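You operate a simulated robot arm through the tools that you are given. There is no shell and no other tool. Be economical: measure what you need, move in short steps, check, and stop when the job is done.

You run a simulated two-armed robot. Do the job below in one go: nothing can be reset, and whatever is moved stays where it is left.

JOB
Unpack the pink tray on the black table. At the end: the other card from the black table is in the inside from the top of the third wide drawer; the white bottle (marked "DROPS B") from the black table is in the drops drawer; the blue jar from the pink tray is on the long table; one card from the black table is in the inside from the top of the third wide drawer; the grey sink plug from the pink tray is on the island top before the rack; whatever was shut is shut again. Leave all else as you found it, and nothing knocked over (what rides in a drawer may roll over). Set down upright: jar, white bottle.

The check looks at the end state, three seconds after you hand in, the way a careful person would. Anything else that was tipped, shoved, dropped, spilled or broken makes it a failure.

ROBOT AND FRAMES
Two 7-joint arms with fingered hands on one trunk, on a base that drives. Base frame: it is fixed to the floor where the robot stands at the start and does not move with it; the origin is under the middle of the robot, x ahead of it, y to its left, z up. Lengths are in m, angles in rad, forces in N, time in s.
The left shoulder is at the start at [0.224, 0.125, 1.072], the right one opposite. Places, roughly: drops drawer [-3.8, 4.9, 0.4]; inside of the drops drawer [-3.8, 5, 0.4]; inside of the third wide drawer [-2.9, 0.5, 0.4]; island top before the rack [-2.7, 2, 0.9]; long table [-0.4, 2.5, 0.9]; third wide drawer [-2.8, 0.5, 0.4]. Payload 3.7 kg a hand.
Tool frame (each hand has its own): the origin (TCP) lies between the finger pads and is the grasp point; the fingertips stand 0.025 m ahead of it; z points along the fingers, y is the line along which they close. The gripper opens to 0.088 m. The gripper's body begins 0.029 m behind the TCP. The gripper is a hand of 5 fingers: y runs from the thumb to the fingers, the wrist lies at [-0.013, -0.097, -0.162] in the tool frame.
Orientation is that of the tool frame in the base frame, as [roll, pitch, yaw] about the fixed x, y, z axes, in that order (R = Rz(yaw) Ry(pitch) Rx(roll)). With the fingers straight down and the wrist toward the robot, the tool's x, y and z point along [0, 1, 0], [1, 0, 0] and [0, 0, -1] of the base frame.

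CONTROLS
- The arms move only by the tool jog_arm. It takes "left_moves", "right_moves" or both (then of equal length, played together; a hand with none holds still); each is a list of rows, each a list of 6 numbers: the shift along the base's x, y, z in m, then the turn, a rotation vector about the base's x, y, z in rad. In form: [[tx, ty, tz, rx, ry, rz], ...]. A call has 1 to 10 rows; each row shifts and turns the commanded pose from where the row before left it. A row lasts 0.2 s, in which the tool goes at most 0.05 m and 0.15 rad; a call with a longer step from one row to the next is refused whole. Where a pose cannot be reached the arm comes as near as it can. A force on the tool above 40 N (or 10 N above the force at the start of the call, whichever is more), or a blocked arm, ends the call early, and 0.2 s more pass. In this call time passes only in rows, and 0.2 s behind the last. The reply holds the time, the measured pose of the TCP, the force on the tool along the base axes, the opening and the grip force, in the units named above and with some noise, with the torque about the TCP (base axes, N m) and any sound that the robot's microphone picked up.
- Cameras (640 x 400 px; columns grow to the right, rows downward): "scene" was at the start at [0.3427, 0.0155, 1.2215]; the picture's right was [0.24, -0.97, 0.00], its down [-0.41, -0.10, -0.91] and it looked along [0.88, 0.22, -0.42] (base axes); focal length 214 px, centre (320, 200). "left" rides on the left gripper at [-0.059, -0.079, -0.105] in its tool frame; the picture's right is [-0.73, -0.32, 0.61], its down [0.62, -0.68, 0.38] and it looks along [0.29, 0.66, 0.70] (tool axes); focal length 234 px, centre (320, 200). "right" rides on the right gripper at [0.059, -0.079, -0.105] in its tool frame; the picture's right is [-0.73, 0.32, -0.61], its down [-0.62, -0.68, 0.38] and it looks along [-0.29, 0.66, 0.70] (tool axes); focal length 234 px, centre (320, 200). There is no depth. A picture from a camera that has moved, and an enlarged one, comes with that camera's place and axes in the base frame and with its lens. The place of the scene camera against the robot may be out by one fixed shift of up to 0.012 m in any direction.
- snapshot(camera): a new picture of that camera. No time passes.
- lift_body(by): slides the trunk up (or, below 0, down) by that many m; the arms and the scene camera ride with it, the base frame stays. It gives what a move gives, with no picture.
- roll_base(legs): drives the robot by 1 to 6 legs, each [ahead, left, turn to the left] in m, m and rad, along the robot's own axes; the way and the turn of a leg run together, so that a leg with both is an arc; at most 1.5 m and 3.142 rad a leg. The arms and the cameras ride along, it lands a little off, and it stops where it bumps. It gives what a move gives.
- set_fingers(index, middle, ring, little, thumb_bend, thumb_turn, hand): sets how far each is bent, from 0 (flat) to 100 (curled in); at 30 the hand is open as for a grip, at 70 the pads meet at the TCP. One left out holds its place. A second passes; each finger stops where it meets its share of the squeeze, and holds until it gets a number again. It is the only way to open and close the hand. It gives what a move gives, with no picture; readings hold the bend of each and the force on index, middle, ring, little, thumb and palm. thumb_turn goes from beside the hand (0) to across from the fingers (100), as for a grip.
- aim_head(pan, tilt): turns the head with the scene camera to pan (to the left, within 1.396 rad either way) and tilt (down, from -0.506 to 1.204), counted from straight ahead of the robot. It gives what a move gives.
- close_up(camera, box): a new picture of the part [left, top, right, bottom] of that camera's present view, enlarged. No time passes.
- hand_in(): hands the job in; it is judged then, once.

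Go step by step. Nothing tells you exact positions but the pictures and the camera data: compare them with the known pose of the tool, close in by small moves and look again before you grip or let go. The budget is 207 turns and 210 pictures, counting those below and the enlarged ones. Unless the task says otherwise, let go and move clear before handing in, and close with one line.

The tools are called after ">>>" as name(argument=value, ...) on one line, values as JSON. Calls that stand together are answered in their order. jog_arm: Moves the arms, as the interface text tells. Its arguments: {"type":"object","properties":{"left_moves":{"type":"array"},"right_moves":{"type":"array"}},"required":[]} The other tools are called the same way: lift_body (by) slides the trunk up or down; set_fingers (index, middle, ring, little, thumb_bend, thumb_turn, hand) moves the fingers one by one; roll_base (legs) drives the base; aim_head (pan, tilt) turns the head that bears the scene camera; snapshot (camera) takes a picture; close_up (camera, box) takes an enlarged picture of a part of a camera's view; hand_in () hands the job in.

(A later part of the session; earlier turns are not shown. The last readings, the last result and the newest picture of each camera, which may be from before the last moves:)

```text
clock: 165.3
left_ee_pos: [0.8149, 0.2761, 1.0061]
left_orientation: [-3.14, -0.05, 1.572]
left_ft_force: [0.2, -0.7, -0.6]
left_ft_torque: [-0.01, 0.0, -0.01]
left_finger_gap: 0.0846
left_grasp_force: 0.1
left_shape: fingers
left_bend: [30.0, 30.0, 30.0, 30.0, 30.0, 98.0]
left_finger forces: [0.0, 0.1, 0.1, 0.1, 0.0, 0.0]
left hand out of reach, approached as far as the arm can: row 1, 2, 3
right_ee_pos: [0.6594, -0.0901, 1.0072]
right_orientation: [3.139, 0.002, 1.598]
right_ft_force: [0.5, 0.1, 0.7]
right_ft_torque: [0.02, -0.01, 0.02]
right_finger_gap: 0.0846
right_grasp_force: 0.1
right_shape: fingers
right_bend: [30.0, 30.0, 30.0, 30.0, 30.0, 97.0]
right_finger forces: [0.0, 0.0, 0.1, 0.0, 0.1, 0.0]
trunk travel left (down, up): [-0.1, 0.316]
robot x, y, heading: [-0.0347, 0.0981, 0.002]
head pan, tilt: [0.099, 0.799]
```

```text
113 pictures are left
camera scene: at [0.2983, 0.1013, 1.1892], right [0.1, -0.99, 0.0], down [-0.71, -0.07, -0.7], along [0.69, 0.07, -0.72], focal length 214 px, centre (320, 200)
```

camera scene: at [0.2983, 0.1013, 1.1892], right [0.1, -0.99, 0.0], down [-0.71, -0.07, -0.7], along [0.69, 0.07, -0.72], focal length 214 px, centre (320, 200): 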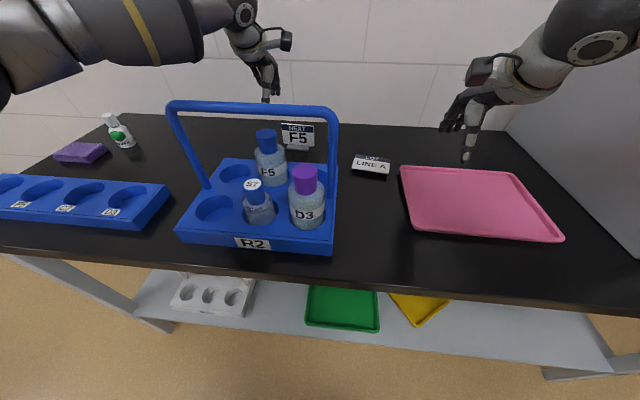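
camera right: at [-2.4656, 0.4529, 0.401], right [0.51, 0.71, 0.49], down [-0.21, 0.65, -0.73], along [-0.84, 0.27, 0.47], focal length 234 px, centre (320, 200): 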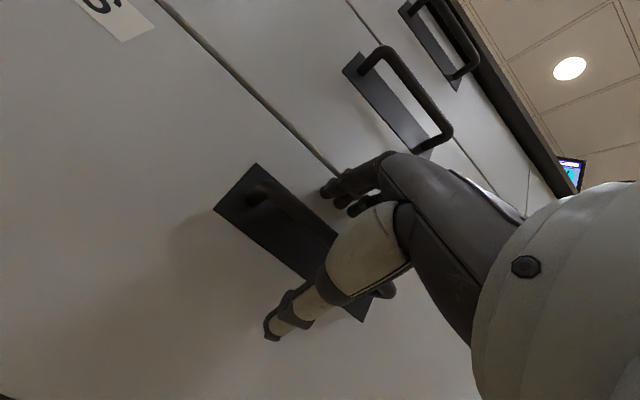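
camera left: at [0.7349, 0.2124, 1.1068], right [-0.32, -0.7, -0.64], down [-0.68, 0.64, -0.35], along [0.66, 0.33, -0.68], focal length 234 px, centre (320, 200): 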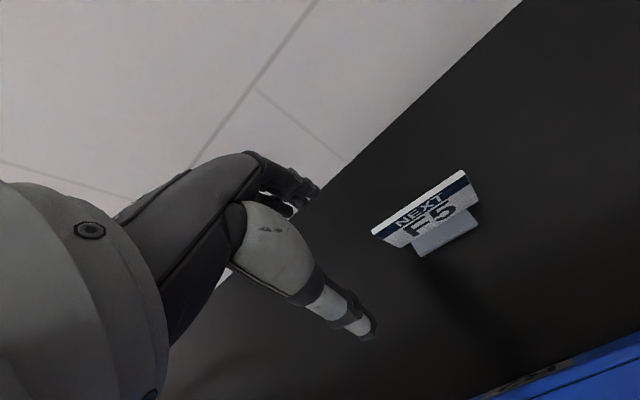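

Straight ahead isn't reachable; the arms reach best outward. The right hand from a robot position further left should get the card with its forearm clear of the carrier. Raise both hands and shift left 0.4.

>>> jog_arm(left_moves=[[0, 0, 0.045, 0, 0.025, 0], [-0.02, 0, 0.045, 0, 0.025, 0], [-0.04, 0, 0.03, 0, 0, 0], [-0.045, 0, 0.02, 0, 0, 0], [-0.045, 0.0, 0.01, 0, 0, 0], [-0.04, 0, 0, 0, 0, 0]], right_moves=[[0, 0, 0.04, 0, 0, 0], [0, 0, 0.04, 0, 0, 0], [0, 0, 0.04, 0, 0, 0], [0, 0, 0.04, 0, 0, 0], [0, 0, 0.03, 0, 0, 0], [0, 0, 0.02, 0, 0, 0]])

>>> roll_base(legs=[[0, 0.4, 0]])

>>> snapshot(camera="right")

>>> snapshot(camera="scene")

```text
clock: 166.7
left_ee_pos: [0.622, 0.2812, 1.1593]
left_orientation: [-3.09, -0.048, 1.572]
left_ft_force: [1.1, -0.7, 0.3]
left_ft_torque: [0.0, -0.03, -0.01]
left_finger_gap: 0.0845
left_grasp_force: 0.1
left_shape: fingers
left_bend: [30.0, 30.0, 30.0, 30.0, 30.0, 98.0]
left_finger forces: [0.0, 0.0, 0.0, 0.0, 0.0, 0.0]
left hand out of reach, approached as far as the arm can: row 1
right_ee_pos: [0.6565, -0.0896, 1.2179]
right_orientation: [3.136, 0.002, 1.598]
right_ft_force: [0.2, 0.5, 0.2]
right_ft_torque: [0.0, -0.02, 0.01]
right_finger_gap: 0.0846
right_grasp_force: 0.1
right_shape: fingers
right_bend: [30.0, 30.0, 30.0, 30.0, 30.0, 97.0]
right_finger forces: [0.0, 0.0, 0.0, 0.1, 0.1, 0.0]
trunk travel left (down, up): [-0.1, 0.316]
robot x, y, heading: [-0.0328, 0.1005, 0.002]
head pan, tilt: [0.099, 0.799]
```

```text
clock: 169.2
left_ee_pos: [0.623, 0.6847, 1.1586]
left_orientation: [-3.092, -0.05, 1.574]
left_ft_force: [0.1, -0.5, 0.8]
left_ft_torque: [-0.03, 0.01, 0.01]
left_finger_gap: 0.0843
left_grasp_force: 0.1
left_shape: fingers
left_bend: [30.0, 30.0, 30.0, 30.0, 30.0, 98.0]
left_finger forces: [0.0, 0.0, 0.0, 0.0, 0.0, 0.1]
right_ee_pos: [0.6573, 0.3124, 1.2164]
right_orientation: [3.137, 0.001, 1.602]
right_ft_force: [1.4, 1.2, 0.0]
right_ft_torque: [-0.01, -0.01, 0.01]
right_finger_gap: 0.0845
right_grasp_force: 0.1
right_shape: fingers
right_bend: [30.0, 30.0, 30.0, 30.0, 30.0, 97.0]
right_finger forces: [0.0, 0.0, 0.1, 0.1, 0.0, 0.0]
trunk travel left (down, up): [-0.1, 0.316]
robot x, y, heading: [-0.0372, 0.496, 0.006]
head pan, tilt: [0.099, 0.799]
```

```text
112 pictures are left
camera right: at [0.5741, 0.3689, 1.321], right [0.34, -0.71, 0.61], down [-0.66, -0.64, -0.38], along [0.67, -0.27, -0.69], focal length 234 px, centre (320, 200)
```

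right: 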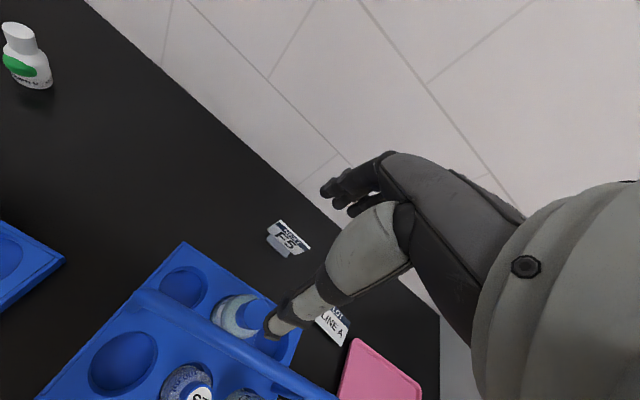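

```text
111 pictures are left
camera scene: at [0.2962, 0.5034, 1.1892], right [0.11, -0.99, 0.0], down [-0.71, -0.08, -0.7], along [0.69, 0.07, -0.72], focal length 214 px, centre (320, 200)
```

scene: 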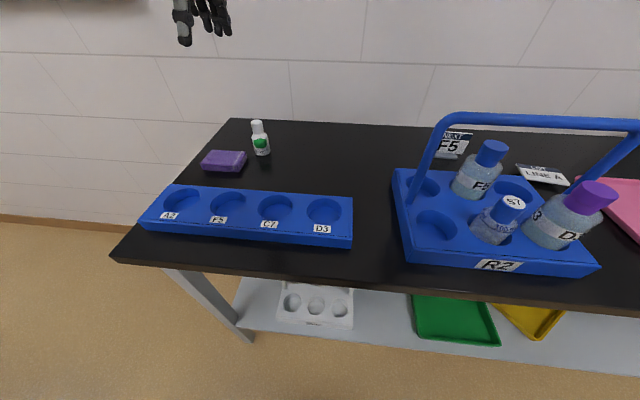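

Now the right hand has the card outward to its side. Move over it.

>>> jog_arm(right_moves=[[0.035, -0.018, -0.015, 0, 0, 0], [0.035, -0.018, -0.015, 0, 0, 0], [0.035, -0.018, -0.015, 0, 0, 0], [0.035, -0.018, -0.015, 0, 0, 0], [0.035, -0.018, -0.015, 0, 0, 0], [0, 0, -0.04, 0, 0, 0], [0, 0, -0.04, 0, 0, 0], [0.005, 0, -0.04, 0, 0, 0], [0, 0, 0, 0, 0, 0]])

>>> snapshot(camera="right")

>>> snapshot(camera="scene")

```text
clock: 171.2
left_ee_pos: [0.6217, 0.6838, 1.1592]
left_orientation: [-3.091, -0.051, 1.573]
left_ft_force: [-1.0, 0.2, 0.2]
left_ft_torque: [0.0, 0.02, -0.01]
left_finger_gap: 0.0846
left_grasp_force: 0.0
left_shape: fingers
left_bend: [30.0, 30.0, 30.0, 30.0, 30.0, 98.0]
left_finger forces: [0.0, 0.0, 0.1, 0.0, 0.1, 0.0]
right_ee_pos: [0.8324, 0.22, 1.0239]
right_orientation: [3.138, 0.002, 1.603]
right_ft_force: [0.1, 1.0, -0.6]
right_ft_torque: [0.01, -0.02, 0.03]
right_finger_gap: 0.0846
right_grasp_force: 0.1
right_shape: fingers
right_bend: [30.0, 30.0, 30.0, 30.0, 30.0, 97.0]
right_finger forces: [0.1, 0.0, 0.0, 0.0, 0.0, 0.1]
trunk travel left (down, up): [-0.1, 0.316]
robot x, y, heading: [-0.0385, 0.4995, 0.005]
head pan, tilt: [0.099, 0.799]
```

```text
110 pictures are left
camera right: at [0.7519, 0.2759, 1.1287], right [0.34, -0.71, 0.61], down [-0.66, -0.64, -0.39], along [0.67, -0.27, -0.69], focal length 234 px, centre (320, 200)
```

right: 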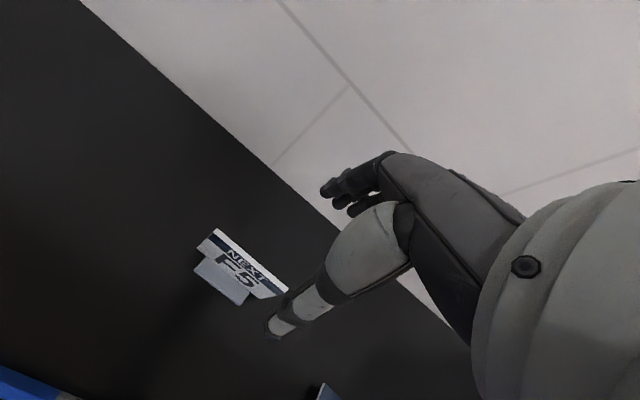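

```text
109 pictures are left
camera scene: at [0.2955, 0.5029, 1.1896], right [0.11, -0.99, 0.0], down [-0.71, -0.08, -0.7], along [0.69, 0.07, -0.72], focal length 214 px, centre (320, 200)
```

scene: 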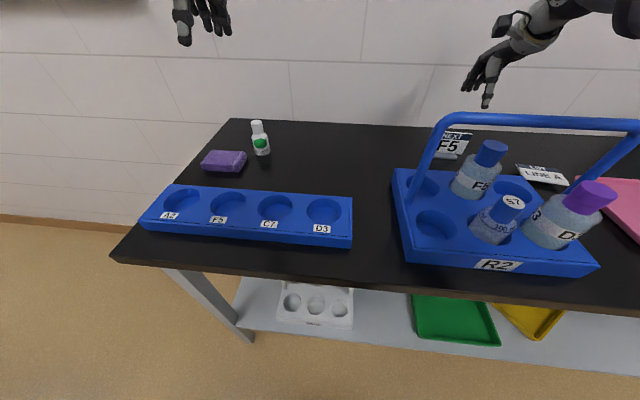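

Reachable now. Card top centre [0.841, 0.223]. Descend partway and check forearm clearance to the carrier handle.

>>> jog_arm(right_moves=[[0.008, 0.003, -0.03, 0, 0, 0], [0, 0, -0.04, 0, 0, 0], [0, 0, 0, 0, 0, 0]])

>>> aim_head(pan=-0.35, tilt=0.5)

>>> snapshot(camera="scene")

>>> snapshot(camera="right")

```text
clock: 172.0
left_ee_pos: [0.6223, 0.6841, 1.1603]
left_orientation: [-3.091, -0.05, 1.573]
left_ft_force: [-0.8, 0.6, 1.0]
left_ft_torque: [0.03, 0.02, -0.02]
left_finger_gap: 0.0843
left_grasp_force: 0.1
left_shape: fingers
left_bend: [30.0, 30.0, 30.0, 30.0, 30.0, 98.0]
left_finger forces: [0.0, 0.0, 0.0, 0.1, 0.1, 0.0]
right_ee_pos: [0.8423, 0.224, 0.9521]
right_orientation: [3.136, 0.001, 1.602]
right_ft_force: [0.2, -0.2, -0.3]
right_ft_torque: [0.01, 0.0, 0.04]
right_finger_gap: 0.0843
right_grasp_force: 0.0
right_shape: fingers
right_bend: [30.0, 30.0, 30.0, 30.0, 30.0, 97.0]
right_finger forces: [0.0, 0.0, 0.0, 0.0, 0.0, 0.0]
trunk travel left (down, up): [-0.1, 0.316]
robot x, y, heading: [-0.0405, 0.501, 0.003]
head pan, tilt: [0.099, 0.799]
```

```text
clock: 172.9
left_ee_pos: [0.6223, 0.6848, 1.1587]
left_orientation: [-3.091, -0.05, 1.574]
left_ft_force: [0.0, -0.5, -0.1]
left_ft_torque: [-0.01, -0.03, -0.02]
left_finger_gap: 0.0846
left_grasp_force: 0.1
left_shape: fingers
left_bend: [30.0, 30.0, 30.0, 30.0, 30.0, 98.0]
left_finger forces: [0.1, 0.0, 0.0, 0.0, 0.0, 0.1]
right_ee_pos: [0.8418, 0.2254, 0.9517]
right_orientation: [3.137, 0.002, 1.601]
right_ft_force: [-0.5, 0.4, -0.2]
right_ft_torque: [-0.01, -0.03, 0.02]
right_finger_gap: 0.0846
right_grasp_force: 0.0
right_shape: fingers
right_bend: [30.0, 30.0, 30.0, 30.0, 30.0, 97.0]
right_finger forces: [0.0, 0.0, 0.0, 0.0, 0.1, 0.0]
trunk travel left (down, up): [-0.1, 0.316]
robot x, y, heading: [-0.0338, 0.5027, 0.006]
head pan, tilt: [-0.351, 0.499]
```

```text
108 pictures are left
camera scene: at [0.3017, 0.4638, 1.2152], right [-0.34, -0.94, 0.0], down [-0.45, 0.16, -0.88], along [0.83, -0.3, -0.48], focal length 214 px, centre (320, 200)
```

scene: 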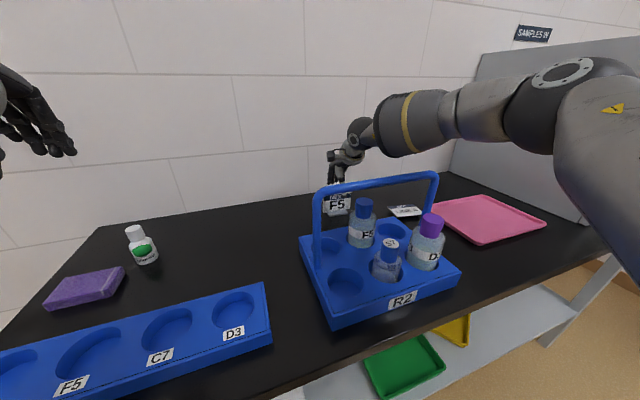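

```text
107 pictures are left
camera right: at [0.7604, 0.2814, 1.0557], right [0.34, -0.71, 0.61], down [-0.66, -0.64, -0.38], along [0.67, -0.27, -0.69], focal length 234 px, centre (320, 200)
```

right: 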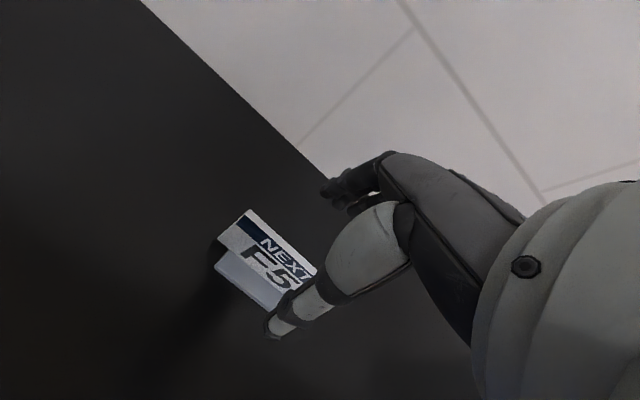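

Forearm stays above the handle with a few cm. Descend the last 4.5 cm around the card.

>>> jog_arm(right_moves=[[0, 0, -0.022, 0, 0, 0], [0, 0, -0.022, 0, 0, 0], [0, 0, 0, 0, 0, 0]])

>>> close_up(camera="scene", box=[280, 100, 480, 225])

>>> snapshot(camera="right")

```text
clock: 173.7
left_ee_pos: [0.6213, 0.6842, 1.1583]
left_orientation: [-3.093, -0.051, 1.575]
left_ft_force: [0.0, 0.7, -1.0]
left_ft_torque: [0.0, -0.01, 0.01]
left_finger_gap: 0.0843
left_grasp_force: 0.0
left_shape: fingers
left_bend: [30.0, 30.0, 30.0, 30.0, 30.0, 98.0]
left_finger forces: [0.0, 0.0, 0.1, 0.0, 0.1, 0.0]
right_ee_pos: [0.8422, 0.2243, 0.9076]
right_orientation: [3.138, 0.002, 1.603]
right_ft_force: [0.2, 0.1, 0.7]
right_ft_torque: [0.01, 0.01, 0.0]
right_finger_gap: 0.0846
right_grasp_force: 0.0
right_shape: fingers
right_bend: [30.0, 30.0, 30.0, 30.0, 30.0, 97.0]
right_finger forces: [0.1, 0.0, 0.0, 0.0, 0.0, 0.0]
trunk travel left (down, up): [-0.1, 0.316]
robot x, y, heading: [-0.0358, 0.5002, 0.007]
head pan, tilt: [-0.351, 0.499]
```

```text
3.20 times, centred on (380, 162) of scene
camera zoom: at [0.3013, 0.4638, 1.2154], right [-0.34, -0.94, 0.0], down [-0.45, 0.16, -0.88], along [0.83, -0.3, -0.48], focal length 686 px, centre (128, 320)
```

zoom: 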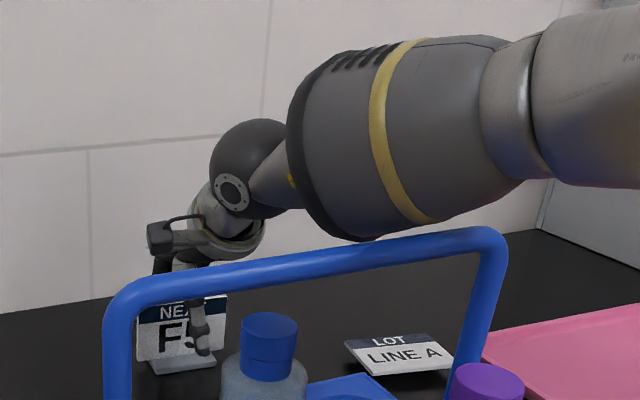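

```text
105 pictures are left
camera right: at [0.7609, 0.2817, 1.0118], right [0.34, -0.71, 0.61], down [-0.66, -0.64, -0.38], along [0.67, -0.27, -0.69], focal length 234 px, centre (320, 200)
```

right: 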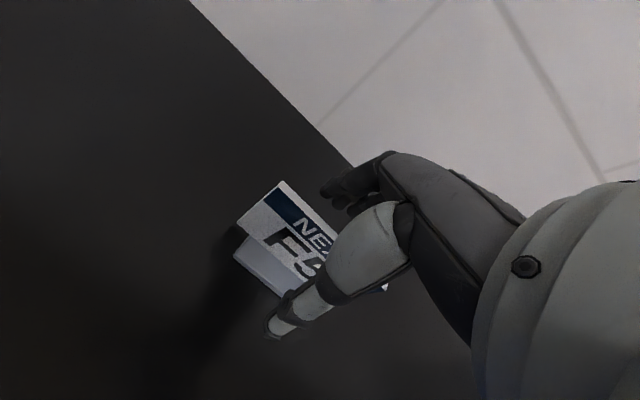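

No contact forces; card is between thumb and fingers. Close gently.

>>> set_fingers(hand="right", index=72, middle=72, ring=72, little=72, thumb_bend=72)

>>> snapshot(camera="right")

>>> close_up(camera="scene", box=[280, 100, 480, 225])

```text
clock: 174.7
left_ee_pos: [0.6213, 0.6829, 1.1576]
left_orientation: [-3.092, -0.051, 1.573]
left_ft_force: [0.3, -0.1, 1.1]
left_ft_torque: [0.01, 0.01, -0.01]
left_finger_gap: 0.0846
left_grasp_force: 0.1
left_shape: fingers
left_bend: [30.0, 30.0, 30.0, 30.0, 30.0, 98.0]
left_finger forces: [0.0, 0.1, 0.0, 0.0, 0.0, 0.0]
right_ee_pos: [0.8445, 0.2246, 0.9071]
right_orientation: [3.137, 0.002, 1.602]
right_ft_force: [-1.0, 0.3, 0.3]
right_ft_torque: [0.03, 0.01, -0.03]
right_finger_gap: 0.0001
right_grasp_force: 3.6
right_shape: fingers
right_bend: [71.0, 72.0, 72.0, 72.0, 69.0, 97.0]
right_finger forces: [2.6, 0.6, 0.0, 0.1, 3.5, 0.1]
trunk travel left (down, up): [-0.1, 0.316]
robot x, y, heading: [-0.037, 0.4979, 0.005]
head pan, tilt: [-0.351, 0.499]
```

```text
104 pictures are left
camera right: at [0.7612, 0.2816, 1.0116], right [0.34, -0.71, 0.61], down [-0.66, -0.64, -0.38], along [0.67, -0.27, -0.69], focal length 234 px, centre (320, 200)
```

right: 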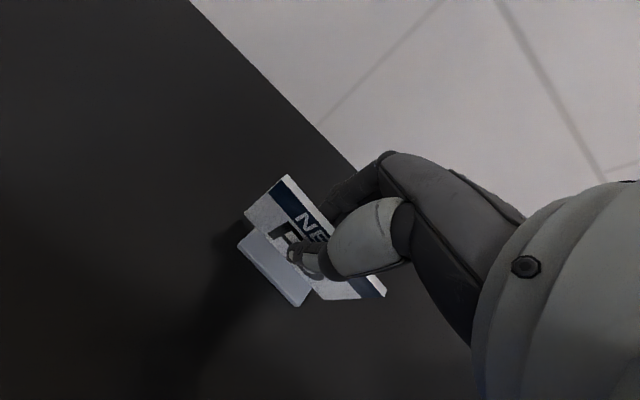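

```text
3.20 times, centred on (380, 162) of scene
camera zoom: at [0.3017, 0.4637, 1.2152], right [-0.34, -0.94, 0.0], down [-0.45, 0.16, -0.88], along [0.83, -0.3, -0.48], focal length 686 px, centre (128, 320)
```

zoom: 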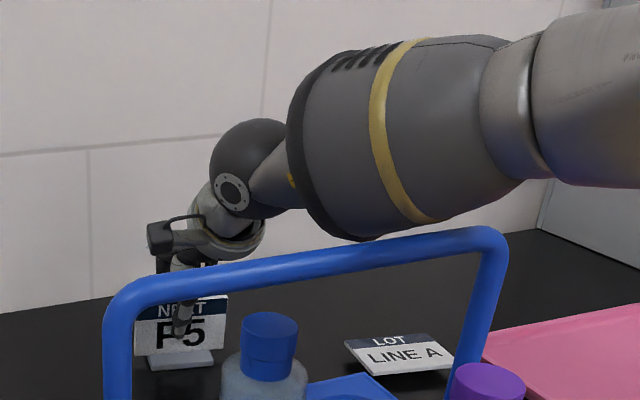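

Light grip (3.6 N). Squeeze a bit more, then lift.

>>> set_fingers(hand="right", index=85, middle=85, ring=80, little=72, thumb_bend=80)

>>> jog_arm(right_moves=[[0, 0, 0.015, 0, 0, 0], [0, 0, 0.02, 0, 0, 0], [0, 0, 0.03, 0, 0, 0], [0, 0, 0.04, 0, 0, 0], [0, 0, 0.04, 0, 0, 0], [0, 0, 0.04, 0, 0, 0]])

>>> snapshot(camera="right")

>>> snapshot(camera="scene")

```text
clock: 175.7
left_ee_pos: [0.6217, 0.6843, 1.1583]
left_orientation: [-3.09, -0.051, 1.575]
left_ft_force: [-0.3, -0.7, 0.6]
left_ft_torque: [0.06, 0.0, 0.0]
left_finger_gap: 0.0843
left_grasp_force: 0.1
left_shape: fingers
left_bend: [30.0, 30.0, 30.0, 30.0, 30.0, 98.0]
left_finger forces: [0.0, 0.0, 0.0, 0.1, 0.1, 0.0]
right_ee_pos: [0.8428, 0.2246, 0.9075]
right_orientation: [3.138, 0.001, 1.602]
right_ft_force: [0.5, -0.6, 2.4]
right_ft_torque: [0.02, 0.06, 0.0]
right_finger_gap: 0.0002
right_grasp_force: 14.5
right_shape: fingers
right_bend: [76.0, 84.0, 80.0, 72.0, 71.0, 93.0]
right_finger forces: [10.3, 4.3, 0.0, 0.0, 14.0, 0.1]
trunk travel left (down, up): [-0.1, 0.316]
robot x, y, heading: [-0.038, 0.5028, 0.008]
head pan, tilt: [-0.351, 0.499]
```

```text
clock: 177.1
left_ee_pos: [0.6212, 0.6837, 1.1591]
left_orientation: [-3.09, -0.051, 1.573]
left_ft_force: [-0.7, 0.4, -0.2]
left_ft_torque: [-0.01, -0.02, 0.0]
left_finger_gap: 0.0843
left_grasp_force: 0.1
left_shape: fingers
left_bend: [30.0, 30.0, 30.0, 30.0, 30.0, 98.0]
left_finger forces: [0.0, 0.0, 0.0, 0.0, 0.1, 0.0]
right_ee_pos: [0.8435, 0.2245, 1.0923]
right_orientation: [3.14, 0.001, 1.602]
right_ft_force: [-0.1, 0.3, 0.6]
right_ft_torque: [0.0, 0.0, 0.01]
right_finger_gap: 0.0
right_grasp_force: 13.4
right_shape: fingers
right_bend: [76.0, 85.0, 80.0, 72.0, 71.0, 93.0]
right_finger forces: [10.3, 2.9, 0.0, 0.0, 13.3, 0.1]
trunk travel left (down, up): [-0.1, 0.316]
robot x, y, heading: [-0.0387, 0.5005, 0.008]
head pan, tilt: [-0.351, 0.499]
```

```text
102 pictures are left
camera right: at [0.7612, 0.2804, 1.1968], right [0.34, -0.71, 0.61], down [-0.66, -0.65, -0.38], along [0.67, -0.27, -0.69], focal length 234 px, centre (320, 200)
```

right: 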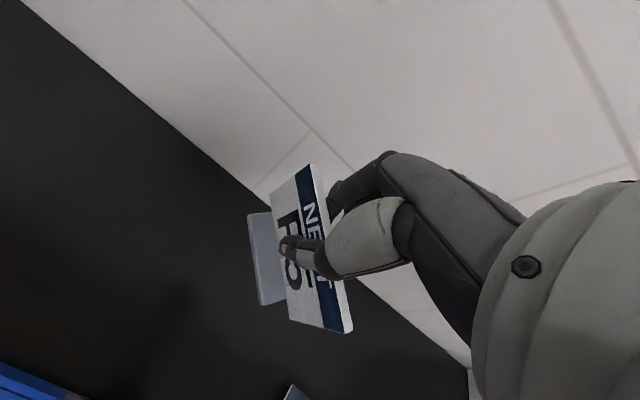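

```text
101 pictures are left
camera scene: at [0.3014, 0.4638, 1.2153], right [-0.34, -0.94, 0.0], down [-0.45, 0.16, -0.88], along [0.83, -0.3, -0.48], focal length 214 px, centre (320, 200)
```

scene: 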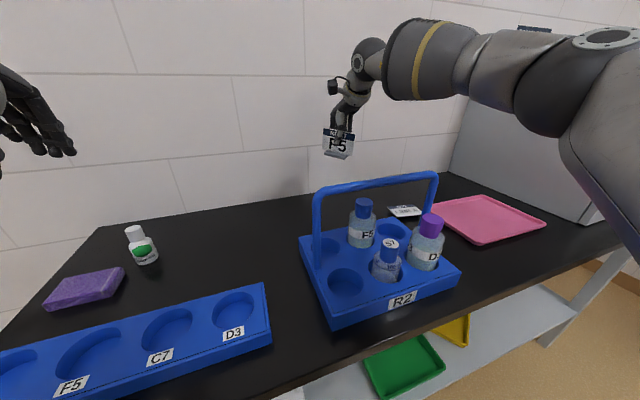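

Card held. Raise and retract the right hand, then shift right 0.65 for the left hand to take LINE A.

>>> jog_arm(right_moves=[[0, 0, 0.045, 0, 0, 0], [0, 0, 0.045, 0, 0, 0], [-0.04, 0.018, 0.01, 0, 0, 0], [-0.045, 0.018, 0, 0, 0, 0], [-0.045, 0.018, 0, 0, 0, 0], [-0.045, 0.018, 0, 0, 0, 0], [-0.045, 0.018, 0, 0, 0, 0], [-0.045, 0.018, 0, 0, 0, 0], [-0.04, 0.018, 0, 0, 0, 0]])

>>> roll_base(legs=[[-0.03, -0.65, -0.008]])

>>> aim_head(pan=0.2, tilt=0.6)

>>> snapshot(camera="scene")

>>> snapshot(camera="left")

```text
clock: 179.1
left_ee_pos: [0.6203, 0.6843, 1.1592]
left_orientation: [-3.092, -0.051, 1.574]
left_ft_force: [0.8, -0.3, 0.8]
left_ft_torque: [-0.01, -0.02, 0.01]
left_finger_gap: 0.0844
left_grasp_force: 0.0
left_shape: fingers
left_bend: [30.0, 30.0, 30.0, 30.0, 30.0, 98.0]
left_finger forces: [0.0, 0.0, 0.0, 0.1, 0.0, 0.1]
right_ee_pos: [0.5209, 0.3381, 1.1562]
right_orientation: [3.139, 0.001, 1.6]
right_ft_force: [-0.3, -0.4, -1.1]
right_ft_torque: [0.01, -0.01, 0.0]
right_finger_gap: 0.0
right_grasp_force: 13.7
right_shape: fingers
right_bend: [76.0, 85.0, 80.0, 72.0, 71.0, 93.0]
right_finger forces: [10.6, 2.9, 0.0, 0.0, 13.5, 0.0]
right hand out of reach, approached as far as the arm can: row 1, 2
trunk travel left (down, up): [-0.1, 0.316]
robot x, y, heading: [-0.0401, 0.4981, 0.007]
head pan, tilt: [-0.351, 0.499]
```

```text
clock: 182.8
left_ee_pos: [0.595, 0.0142, 1.1582]
left_orientation: [-3.09, -0.052, 1.57]
left_ft_force: [0.3, 0.3, 0.7]
left_ft_torque: [-0.01, -0.02, 0.0]
left_finger_gap: 0.0843
left_grasp_force: 0.1
left_shape: fingers
left_bend: [30.0, 30.0, 30.0, 30.0, 30.0, 98.0]
left_finger forces: [0.1, 0.1, 0.0, 0.1, 0.1, 0.1]
right_ee_pos: [0.4947, -0.3302, 1.1558]
right_orientation: [3.138, 0.002, 1.596]
right_ft_force: [1.0, 0.8, -0.1]
right_ft_torque: [-0.01, 0.0, 0.0]
right_finger_gap: 0.0
right_grasp_force: 13.8
right_shape: fingers
right_bend: [76.0, 85.0, 80.0, 72.0, 71.0, 93.0]
right_finger forces: [10.6, 2.9, 0.0, 0.0, 13.5, 0.0]
trunk travel left (down, up): [-0.1, 0.316]
robot x, y, heading: [-0.0664, -0.168, -0.0]
head pan, tilt: [-0.351, 0.499]
```

```text
clock: 183.8
left_ee_pos: [0.5958, 0.0149, 1.1585]
left_orientation: [-3.09, -0.048, 1.57]
left_ft_force: [0.0, 0.1, -0.2]
left_ft_torque: [0.0, -0.03, -0.02]
left_finger_gap: 0.0845
left_grasp_force: 0.2
left_shape: fingers
left_bend: [30.0, 30.0, 30.0, 30.0, 30.0, 98.0]
left_finger forces: [0.0, 0.0, 0.0, 0.0, 0.1, 0.0]
right_ee_pos: [0.4938, -0.3303, 1.156]
right_orientation: [3.138, 0.0, 1.597]
right_ft_force: [-0.6, -0.2, -0.9]
right_ft_torque: [0.03, -0.05, 0.02]
right_finger_gap: 0.0002
right_grasp_force: 13.5
right_shape: fingers
right_bend: [76.0, 85.0, 80.0, 72.0, 71.0, 93.0]
right_finger forces: [10.6, 2.9, 0.0, 0.1, 13.5, 0.0]
trunk travel left (down, up): [-0.1, 0.316]
robot x, y, heading: [-0.0656, -0.169, -0.001]
head pan, tilt: [0.201, 0.6]
```

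```text
100 pictures are left
camera scene: at [0.2746, -0.1557, 1.2061], right [0.2, -0.98, 0.0], down [-0.55, -0.11, -0.83], along [0.81, 0.17, -0.56], focal length 214 px, centre (320, 200)
```

scene: 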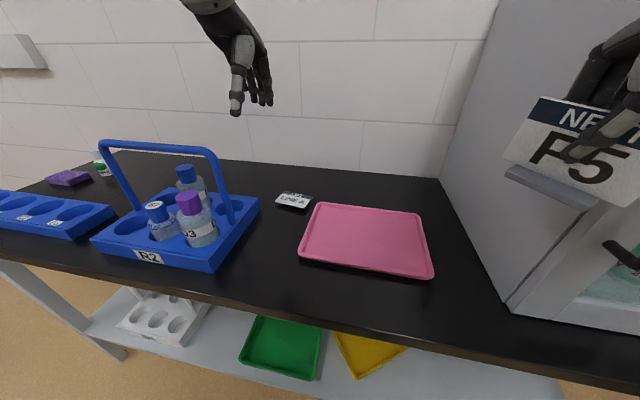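

```text
99 pictures are left
camera left: at [0.5196, -0.0493, 1.2634], right [-0.35, -0.7, -0.63], down [-0.7, 0.64, -0.32], along [0.62, 0.32, -0.71], focal length 234 px, centre (320, 200)
```

left: 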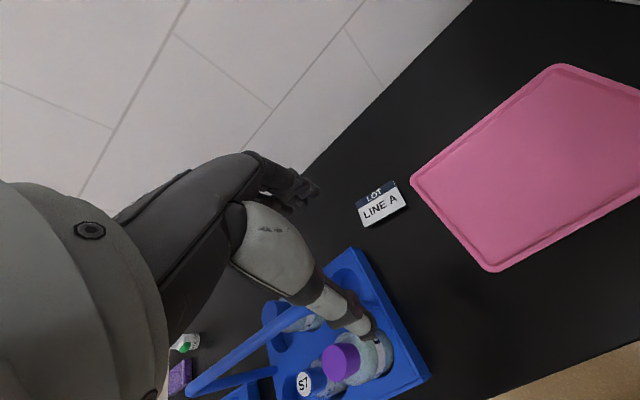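

Close look at the LINE A card's tilt before choosing the grip.

>>> close_up(camera="left", box=[330, 160, 430, 240])

>>> close_up(camera="scene", box=[260, 170, 330, 225])

```text
5.00 times, centred on (380, 200) of left
camera zoom: at [0.5196, -0.0493, 1.2634], right [-0.35, -0.7, -0.63], down [-0.7, 0.64, -0.32], along [0.62, 0.32, -0.71], focal length 1171 px, centre (20, 200)
```

zoom: 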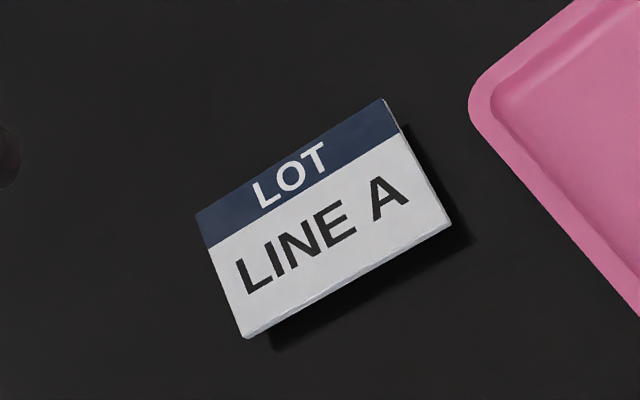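

```text
7.27 times, centred on (295, 198) of scene
camera zoom: at [0.2746, -0.1557, 1.2061], right [0.2, -0.98, 0.0], down [-0.55, -0.11, -0.83], along [0.81, 0.17, -0.56], focal length 1560 px, centre (502, 218)
```

zoom: 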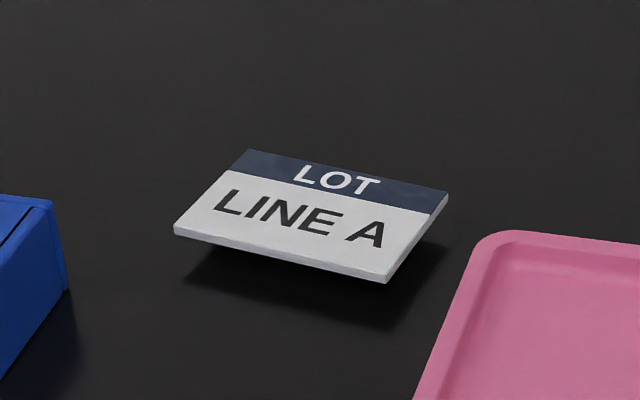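

LINE A lies nearly flat (plate about 0.055 × 0.09, centre ≈[0.757, 0.0215], z≈0.87, turned about -0.24). I'll grip it across its short side, front and back edges.

>>> roll_base(legs=[[0.03, 0, 0]])

>>> jog_arm(left_moves=[[0.033, 0.002, -0.02, -0.0125, -0.013, -0.06], [0.033, 0.002, -0.03, -0.0125, -0.013, -0.06], [0.033, 0.002, -0.035, -0.0125, -0.013, -0.06], [0.033, 0.002, -0.035, -0.0125, -0.013, -0.06], [0, 0, -0.04, 0, 0, 0], [0, 0, 0, 0, 0, 0]])

>>> snapshot(camera="left")

>>> snapshot(camera="scene")

```text
clock: 184.7
left_ee_pos: [0.6236, 0.0156, 1.158]
left_orientation: [-3.091, -0.051, 1.571]
left_ft_force: [-0.1, -0.8, 0.1]
left_ft_torque: [-0.01, 0.01, -0.01]
left_finger_gap: 0.0843
left_grasp_force: 0.1
left_shape: fingers
left_bend: [30.0, 30.0, 30.0, 30.0, 30.0, 98.0]
left_finger forces: [0.1, 0.1, 0.1, 0.0, 0.0, 0.0]
right_ee_pos: [0.5243, -0.33, 1.1556]
right_orientation: [3.138, 0.001, 1.596]
right_ft_force: [-0.2, 0.4, -0.7]
right_ft_torque: [0.03, 0.0, -0.05]
right_finger_gap: 0.0001
right_grasp_force: 13.9
right_shape: fingers
right_bend: [76.0, 85.0, 80.0, 72.0, 71.0, 93.0]
right_finger forces: [10.6, 2.8, 0.1, 0.0, 13.6, 0.0]
trunk travel left (down, up): [-0.1, 0.316]
robot x, y, heading: [-0.0356, -0.1688, 0.004]
head pan, tilt: [0.201, 0.6]
```

```text
clock: 186.1
left_ee_pos: [0.7572, 0.0246, 0.9957]
left_orientation: [3.137, -0.007, 1.331]
left_ft_force: [-0.7, 0.5, -0.4]
left_ft_torque: [0.01, -0.03, 0.04]
left_finger_gap: 0.0846
left_grasp_force: 0.0
left_shape: fingers
left_bend: [30.0, 30.0, 30.0, 30.0, 30.0, 98.0]
left_finger forces: [0.1, 0.1, 0.0, 0.0, 0.1, 0.0]
right_ee_pos: [0.5238, -0.3306, 1.1565]
right_orientation: [3.14, 0.003, 1.597]
right_ft_force: [-0.3, -0.6, -0.1]
right_ft_torque: [0.0, 0.01, 0.01]
right_finger_gap: 0.0
right_grasp_force: 13.1
right_shape: fingers
right_bend: [76.0, 85.0, 80.0, 72.0, 71.0, 93.0]
right_finger forces: [10.7, 2.9, 0.1, 0.1, 13.5, 0.1]
trunk travel left (down, up): [-0.1, 0.316]
robot x, y, heading: [-0.0336, -0.1679, 0.006]
head pan, tilt: [0.201, 0.6]
```

```text
96 pictures are left
camera left: at [0.6644, -0.0152, 1.0996], right [-0.48, -0.63, -0.61], down [-0.51, 0.77, -0.38], along [0.71, 0.13, -0.69], focal length 234 px, centre (320, 200)
```

left: 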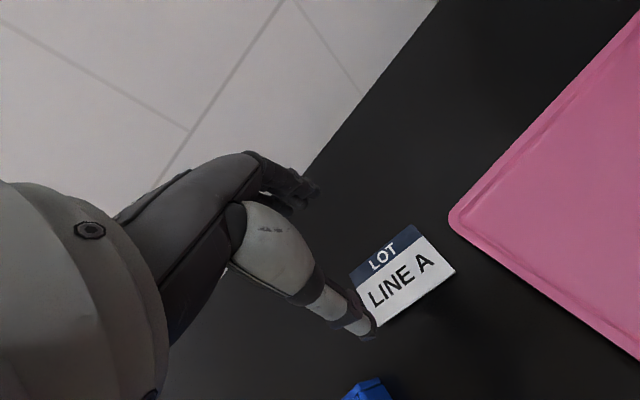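

```text
95 pictures are left
camera scene: at [0.3043, -0.1556, 1.2063], right [0.2, -0.98, 0.0], down [-0.55, -0.11, -0.83], along [0.81, 0.17, -0.56], focal length 214 px, centre (320, 200)
```

scene: 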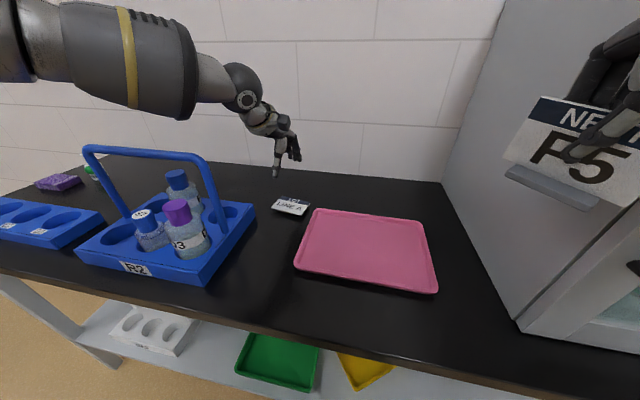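

The left forearm would hit the carrier handle if lowered here, so I'll deliver NEXT first, and fetch LINE A later with the right hand (with the bottle in the left). Raise the left hand, back off and drive to the open drawer.

>>> jog_arm(left_moves=[[0, 0, 0.045, 0, 0, 0], [0, 0, 0.045, 0, 0, 0], [0, 0, 0.045, 0, 0, 0.08], [-0.04, 0, 0.03, 0, 0, 0.08], [-0.04, 0, 0, 0, 0, 0.08], [-0.04, 0, 0, 0, 0, 0], [-0.04, 0.02, 0, 0, 0, 0]])

>>> roll_base(legs=[[-0.5, 0, 0], [0, 0, 3.13], [0.55, 0, 0]])

>>> aim_head(pan=0.0, tilt=0.6)

>>> snapshot(camera="scene")

```text
clock: 187.7
left_ee_pos: [0.5977, 0.0444, 1.168]
left_orientation: [3.136, -0.005, 1.57]
left_ft_force: [0.3, -0.2, 0.4]
left_ft_torque: [0.01, 0.02, 0.02]
left_finger_gap: 0.0845
left_grasp_force: 0.0
left_shape: fingers
left_bend: [30.0, 30.0, 30.0, 30.0, 30.0, 98.0]
left_finger forces: [0.0, 0.1, 0.0, 0.0, 0.0, 0.0]
right_ee_pos: [0.5243, -0.3296, 1.1574]
right_orientation: [3.136, 0.001, 1.598]
right_ft_force: [-0.5, 0.3, -0.1]
right_ft_torque: [-0.01, -0.02, 0.02]
right_finger_gap: 0.0
right_grasp_force: 13.8
right_shape: fingers
right_bend: [76.0, 85.0, 80.0, 72.0, 71.0, 93.0]
right_finger forces: [10.5, 2.8, 0.0, 0.0, 13.5, 0.0]
trunk travel left (down, up): [-0.1, 0.316]
robot x, y, heading: [-0.0348, -0.1672, -0.001]
head pan, tilt: [0.201, 0.6]
```

```text
clock: 200.7
left_ee_pos: [-1.739, -0.3717, 1.1673]
left_orientation: [3.134, -0.007, -1.58]
left_ft_force: [-0.3, -0.1, 0.9]
left_ft_torque: [0.02, -0.01, 0.0]
left_finger_gap: 0.0843
left_grasp_force: 0.2
left_shape: fingers
left_bend: [30.0, 30.0, 30.0, 30.0, 30.0, 98.0]
left_finger forces: [0.0, 0.0, 0.1, 0.1, 0.0, 0.1]
right_ee_pos: [-1.6596, 0.0024, 1.156]
right_orientation: [3.138, 0.001, -1.554]
right_ft_force: [0.0, 0.1, 0.4]
right_ft_torque: [0.0, -0.01, 0.0]
right_finger_gap: 0.0003
right_grasp_force: 10.8
right_shape: fingers
right_bend: [76.0, 85.0, 80.0, 72.0, 72.0, 93.0]
right_finger forces: [10.3, 0.8, 0.1, 0.0, 11.1, 0.1]
trunk travel left (down, up): [-0.1, 0.316]
robot x, y, heading: [-1.1007, -0.165, 3.134]
head pan, tilt: [0.201, 0.6]
```

```text
clock: 201.4
left_ee_pos: [-1.7378, -0.3724, 1.1663]
left_orientation: [3.135, -0.007, -1.58]
left_ft_force: [-0.3, 0.5, 0.2]
left_ft_torque: [0.0, 0.03, 0.02]
left_finger_gap: 0.0845
left_grasp_force: 0.1
left_shape: fingers
left_bend: [30.0, 30.0, 30.0, 30.0, 30.0, 98.0]
left_finger forces: [0.0, 0.1, 0.0, 0.1, 0.0, 0.0]
right_ee_pos: [-1.6586, 0.0014, 1.1559]
right_orientation: [3.14, 0.003, -1.553]
right_ft_force: [-0.3, -0.7, 0.2]
right_ft_torque: [0.02, -0.02, 0.03]
right_finger_gap: 0.0
right_grasp_force: 11.2
right_shape: fingers
right_bend: [76.0, 85.0, 80.0, 72.0, 72.0, 93.0]
right_finger forces: [10.3, 0.7, 0.0, 0.0, 11.1, 0.1]
trunk travel left (down, up): [-0.1, 0.316]
robot x, y, heading: [-1.0998, -0.1671, 3.133]
head pan, tilt: [0.0, 0.6]
```

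```text
94 pictures are left
camera scene: at [-1.4544, -0.1709, 1.2061], right [0.01, 1.0, 0.0], down [0.56, 0.0, -0.83], along [-0.83, 0.01, -0.56], focal length 214 px, centre (320, 200)
```

scene: 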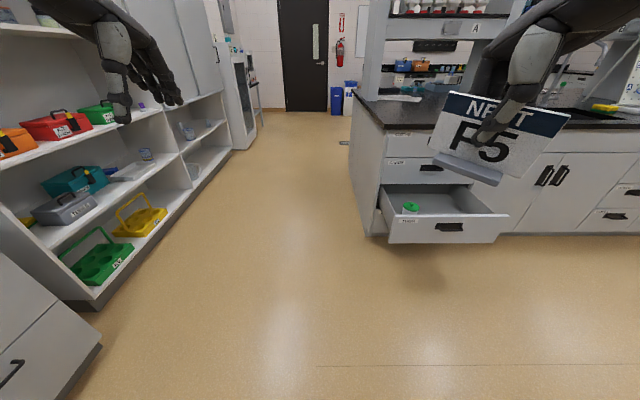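

Now shift right to y≈0.29, forward 0.25, lower the trunk, and look at the drawer.

>>> roll_base(legs=[[0, -0.46, 0], [0.22, 0, 0]])

>>> lift_body(by=-0.1)

>>> jog_arm(right_moves=[[-0.03, 0.02, 0, 0, 0, 0], [-0.03, 0.03, -0.02, 0, 0, 0], [-0.03, 0.03, -0.03, 0, 0, 0], [-0.03, 0.03, -0.03, 0, 0, 0], [0, 0.03, -0.04, 0, 0, 0], [0, 0, -0.045, 0, 0, 0], [0, 0, -0.045, 0, 0, 0], [0, 0, -0.045, 0, 0, 0], [0, 0, -0.045, 0, 0, 0]])

>>> aim_head(pan=-0.35, tilt=0.7)

>>> snapshot(camera="scene")

```text
clock: 205.5
left_ee_pos: [-1.9499, 0.0906, 1.1656]
left_orientation: [3.136, -0.007, -1.564]
left_ft_force: [-0.1, 0.1, -1.0]
left_ft_torque: [-0.03, 0.01, -0.01]
left_finger_gap: 0.0845
left_grasp_force: 0.1
left_shape: fingers
left_bend: [30.0, 30.0, 30.0, 30.0, 30.0, 98.0]
left_finger forces: [0.1, 0.0, 0.1, 0.1, 0.1, 0.0]
right_ee_pos: [-1.8781, 0.4638, 1.1566]
right_orientation: [3.139, 0.002, -1.536]
right_ft_force: [-0.3, 0.6, -0.1]
right_ft_torque: [0.02, -0.02, -0.01]
right_finger_gap: 0.0002
right_grasp_force: 11.1
right_shape: fingers
right_bend: [76.0, 85.0, 80.0, 72.0, 72.0, 93.0]
right_finger forces: [10.6, 0.7, 0.0, 0.1, 11.3, 0.0]
trunk travel left (down, up): [-0.1, 0.316]
robot x, y, heading: [-1.3139, 0.3027, -3.132]
head pan, tilt: [0.0, 0.6]
```

```text
clock: 206.8
left_ee_pos: [-1.9478, 0.0885, 1.0667]
left_orientation: [3.133, -0.007, -1.564]
left_ft_force: [0.6, 0.2, 0.0]
left_ft_torque: [0.01, 0.02, -0.01]
left_finger_gap: 0.0846
left_grasp_force: 0.1
left_shape: fingers
left_bend: [30.0, 30.0, 30.0, 30.0, 30.0, 98.0]
left_finger forces: [0.0, 0.0, 0.0, 0.0, 0.0, 0.1]
right_ee_pos: [-1.877, 0.4644, 1.0563]
right_orientation: [3.137, 0.001, -1.535]
right_ft_force: [-0.3, 0.0, 0.1]
right_ft_torque: [-0.04, -0.01, 0.01]
right_finger_gap: 0.0
right_grasp_force: 11.0
right_shape: fingers
right_bend: [76.0, 85.0, 80.0, 72.0, 72.0, 93.0]
right_finger forces: [10.4, 0.8, 0.0, 0.1, 11.3, 0.0]
trunk travel left (down, up): [0.0, 0.416]
robot x, y, heading: [-1.3121, 0.3051, -3.134]
head pan, tilt: [0.0, 0.6]
```

```text
refused: row 3 steps farther than a row can; nothing moved
```

```text
clock: 207.7
left_ee_pos: [-1.9491, 0.0865, 1.0663]
left_orientation: [3.135, -0.007, -1.563]
left_ft_force: [0.8, -0.4, -0.8]
left_ft_torque: [0.04, -0.01, 0.01]
left_finger_gap: 0.0845
left_grasp_force: 0.1
left_shape: fingers
left_bend: [30.0, 30.0, 30.0, 30.0, 30.0, 98.0]
left_finger forces: [0.0, 0.0, 0.1, 0.0, 0.1, 0.0]
right_ee_pos: [-1.8774, 0.4632, 1.0563]
right_orientation: [3.137, 0.001, -1.535]
right_ft_force: [-0.5, -0.6, -0.2]
right_ft_torque: [0.04, 0.01, -0.03]
right_finger_gap: 0.0
right_grasp_force: 11.7
right_shape: fingers
right_bend: [76.0, 85.0, 80.0, 72.0, 72.0, 93.0]
right_finger forces: [10.4, 0.8, 0.0, 0.0, 11.3, 0.0]
trunk travel left (down, up): [0.0, 0.416]
robot x, y, heading: [-1.3136, 0.3053, -3.133]
head pan, tilt: [-0.351, 0.7]
```

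```text
93 pictures are left
camera scene: at [-1.7361, 0.3221, 1.0836], right [0.33, 0.94, 0.0], down [0.61, -0.21, -0.77], along [-0.73, 0.25, -0.64], focal length 214 px, centre (320, 200)
```

scene: 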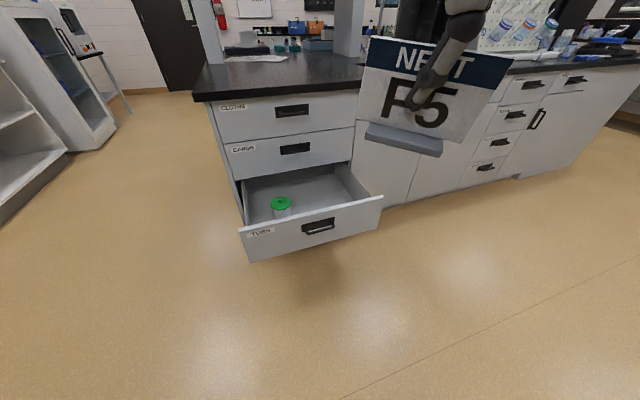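

Drawer front top z≈0.535, interior y≈0.25–0.76, tub at y≈0.39. I'll lower the right hand in free space in front of the drawer to see how low it can go pointing down, outward to the right.

>>> jog_arm(right_moves=[[-0.03, 0.035, 0, 0, 0, 0], [-0.03, 0.035, 0, 0, 0, 0], [-0.03, 0.035, -0.01, 0, 0, 0], [-0.03, 0.035, -0.01, 0, 0, 0], [0, 0, -0.05, 0, 0, 0], [0, 0, -0.05, 0, 0, 0], [0, 0, -0.05, 0, 0, 0], [0, 0, -0.05, 0, 0, 0], [0, 0, -0.05, 0, 0, 0], [0, 0, -0.05, 0, 0, 0]])

>>> jog_arm(right_moves=[[0, 0, -0.05, 0, 0, 0], [0, 0, -0.05, 0, 0, 0], [0, 0, -0.05, 0, 0, 0], [0, 0, -0.05, 0, 0, 0], [0, 0, -0.03, 0, 0, 0]])

>>> snapshot(camera="scene")

```text
clock: 209.9
left_ee_pos: [-1.95, 0.0875, 1.0657]
left_orientation: [3.136, -0.008, -1.564]
left_ft_force: [-0.5, 0.6, 0.2]
left_ft_torque: [0.0, 0.0, 0.02]
left_finger_gap: 0.0846
left_grasp_force: 0.0
left_shape: fingers
left_bend: [30.0, 30.0, 30.0, 30.0, 30.0, 98.0]
left_finger forces: [0.1, 0.0, 0.1, 0.0, 0.1, 0.0]
right_ee_pos: [-2.0005, 0.6042, 0.7341]
right_orientation: [3.138, -0.002, -1.536]
right_ft_force: [-0.6, 0.1, 0.8]
right_ft_torque: [0.01, 0.02, 0.02]
right_finger_gap: 0.0003
right_grasp_force: 12.0
right_shape: fingers
right_bend: [77.0, 85.0, 80.0, 72.0, 72.0, 93.0]
right_finger forces: [10.7, 1.1, 0.1, 0.1, 11.8, 0.1]
trunk travel left (down, up): [0.0, 0.416]
robot x, y, heading: [-1.3148, 0.3005, -3.128]
head pan, tilt: [-0.351, 0.7]
```

```text
clock: 211.1
left_ee_pos: [-1.9487, 0.0881, 1.0671]
left_orientation: [3.134, -0.007, -1.563]
left_ft_force: [0.2, -0.1, -0.5]
left_ft_torque: [-0.01, -0.02, 0.03]
left_finger_gap: 0.0848
left_grasp_force: 0.2
left_shape: fingers
left_bend: [30.0, 30.0, 30.0, 30.0, 30.0, 98.0]
left_finger forces: [0.0, 0.0, 0.0, 0.0, 0.0, 0.0]
right_ee_pos: [-2.0126, 0.6115, 0.5227]
right_orientation: [-3.134, 0.001, -1.538]
right_ft_force: [-0.1, 0.3, 0.7]
right_ft_torque: [0.0, 0.04, 0.0]
right_finger_gap: 0.0
right_grasp_force: 12.1
right_shape: fingers
right_bend: [77.0, 85.0, 80.0, 72.0, 72.0, 93.0]
right_finger forces: [11.0, 1.1, 0.0, 0.0, 12.0, 0.0]
right hand out of reach, approached as far as the arm can: row 4, 5
trunk travel left (down, up): [0.0, 0.416]
robot x, y, heading: [-1.3158, 0.3031, -3.133]
head pan, tilt: [-0.351, 0.7]
```

```text
92 pictures are left
camera scene: at [-1.736, 0.3221, 1.0836], right [0.33, 0.94, 0.0], down [0.61, -0.21, -0.77], along [-0.72, 0.25, -0.64], focal length 214 px, centre (320, 200)
```

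scene: 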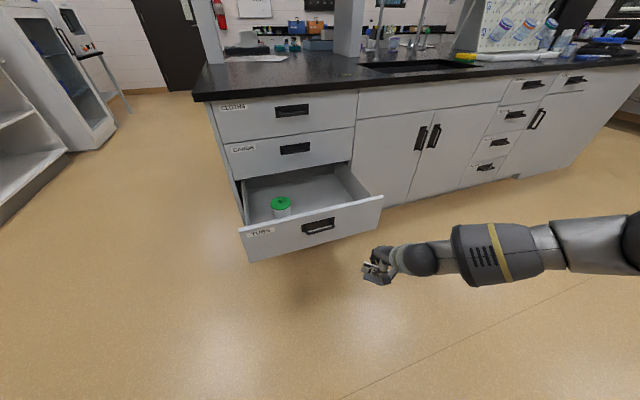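

Pointing down it reaches z≈0.52 here. Raise, drive over the drawer, then lower again and release.

>>> jog_arm(right_moves=[[0, 0, 0.04, 0, 0, 0], [0, 0, 0.045, 0, 0, 0], [0, 0, 0.045, 0, 0, 0]])

>>> roll_base(legs=[[0.4, 0, 0]])

>>> snapshot(camera="scene")

>>> snapshot(camera="right")

```text
clock: 211.9
left_ee_pos: [-1.9483, 0.0874, 1.067]
left_orientation: [3.133, -0.008, -1.564]
left_ft_force: [-0.2, -0.1, 0.2]
left_ft_torque: [0.0, 0.01, -0.01]
left_finger_gap: 0.0846
left_grasp_force: 0.1
left_shape: fingers
left_bend: [30.0, 30.0, 30.0, 30.0, 30.0, 98.0]
left_finger forces: [0.0, 0.1, 0.1, 0.0, 0.0, 0.0]
right_ee_pos: [-2.0127, 0.6068, 0.6532]
right_orientation: [3.141, 0.001, -1.537]
right_ft_force: [-0.2, -0.2, 0.2]
right_ft_torque: [-0.01, 0.02, 0.0]
right_finger_gap: 0.0
right_grasp_force: 12.3
right_shape: fingers
right_bend: [77.0, 85.0, 80.0, 72.0, 72.0, 93.0]
right_finger forces: [10.8, 1.3, 0.0, 0.1, 11.9, 0.0]
trunk travel left (down, up): [0.0, 0.416]
robot x, y, heading: [-1.3166, 0.3076, -3.131]
head pan, tilt: [-0.351, 0.7]
```

```text
clock: 214.3
left_ee_pos: [-2.3426, 0.0932, 1.067]
left_orientation: [3.135, -0.007, -1.575]
left_ft_force: [-0.2, 0.6, 0.6]
left_ft_torque: [0.01, 0.0, -0.01]
left_finger_gap: 0.0845
left_grasp_force: 0.1
left_shape: fingers
left_bend: [30.0, 30.0, 30.0, 30.0, 30.0, 98.0]
left_finger forces: [0.0, 0.0, 0.0, 0.0, 0.0, 0.0]
right_ee_pos: [-2.4014, 0.6131, 0.6534]
right_orientation: [3.136, 0.002, -1.546]
right_ft_force: [-0.4, -0.3, -0.1]
right_ft_torque: [0.04, 0.01, -0.03]
right_finger_gap: 0.0
right_grasp_force: 12.0
right_shape: fingers
right_bend: [77.0, 85.0, 80.0, 72.0, 72.0, 93.0]
right_finger forces: [10.8, 1.2, 0.0, 0.0, 12.1, 0.1]
trunk travel left (down, up): [0.0, 0.416]
robot x, y, heading: [-1.7084, 0.3025, 3.141]
head pan, tilt: [-0.351, 0.7]
```

```text
91 pictures are left
camera scene: at [-2.1277, 0.3254, 1.084], right [0.34, 0.94, 0.0], down [0.6, -0.22, -0.77], along [-0.72, 0.27, -0.64], focal length 214 px, centre (320, 200)
```

scene: 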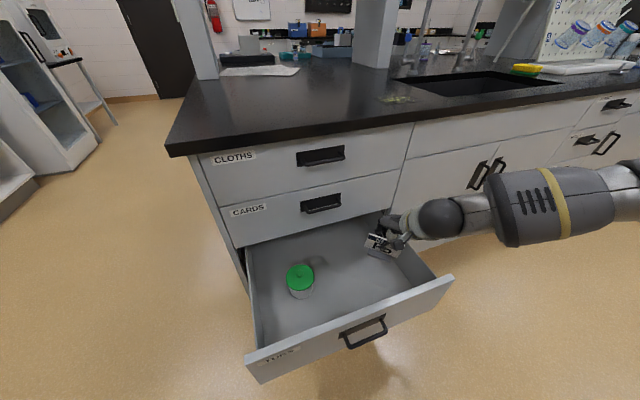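

```text
90 pictures are left
camera right: at [-2.3222, 0.557, 0.7574], right [-0.34, 0.72, 0.61], down [0.67, 0.64, -0.38], along [-0.67, 0.28, -0.69], focal length 234 px, centre (320, 200)
```

right: 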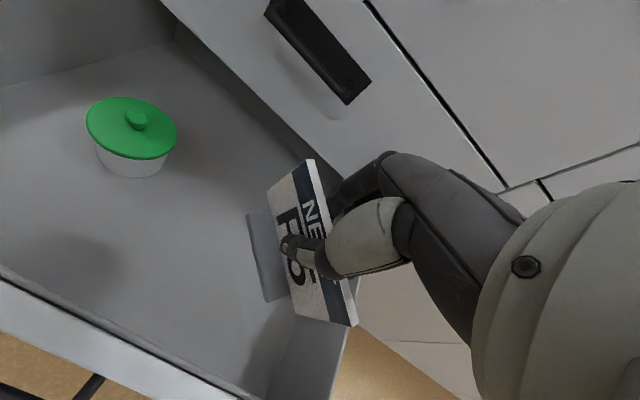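

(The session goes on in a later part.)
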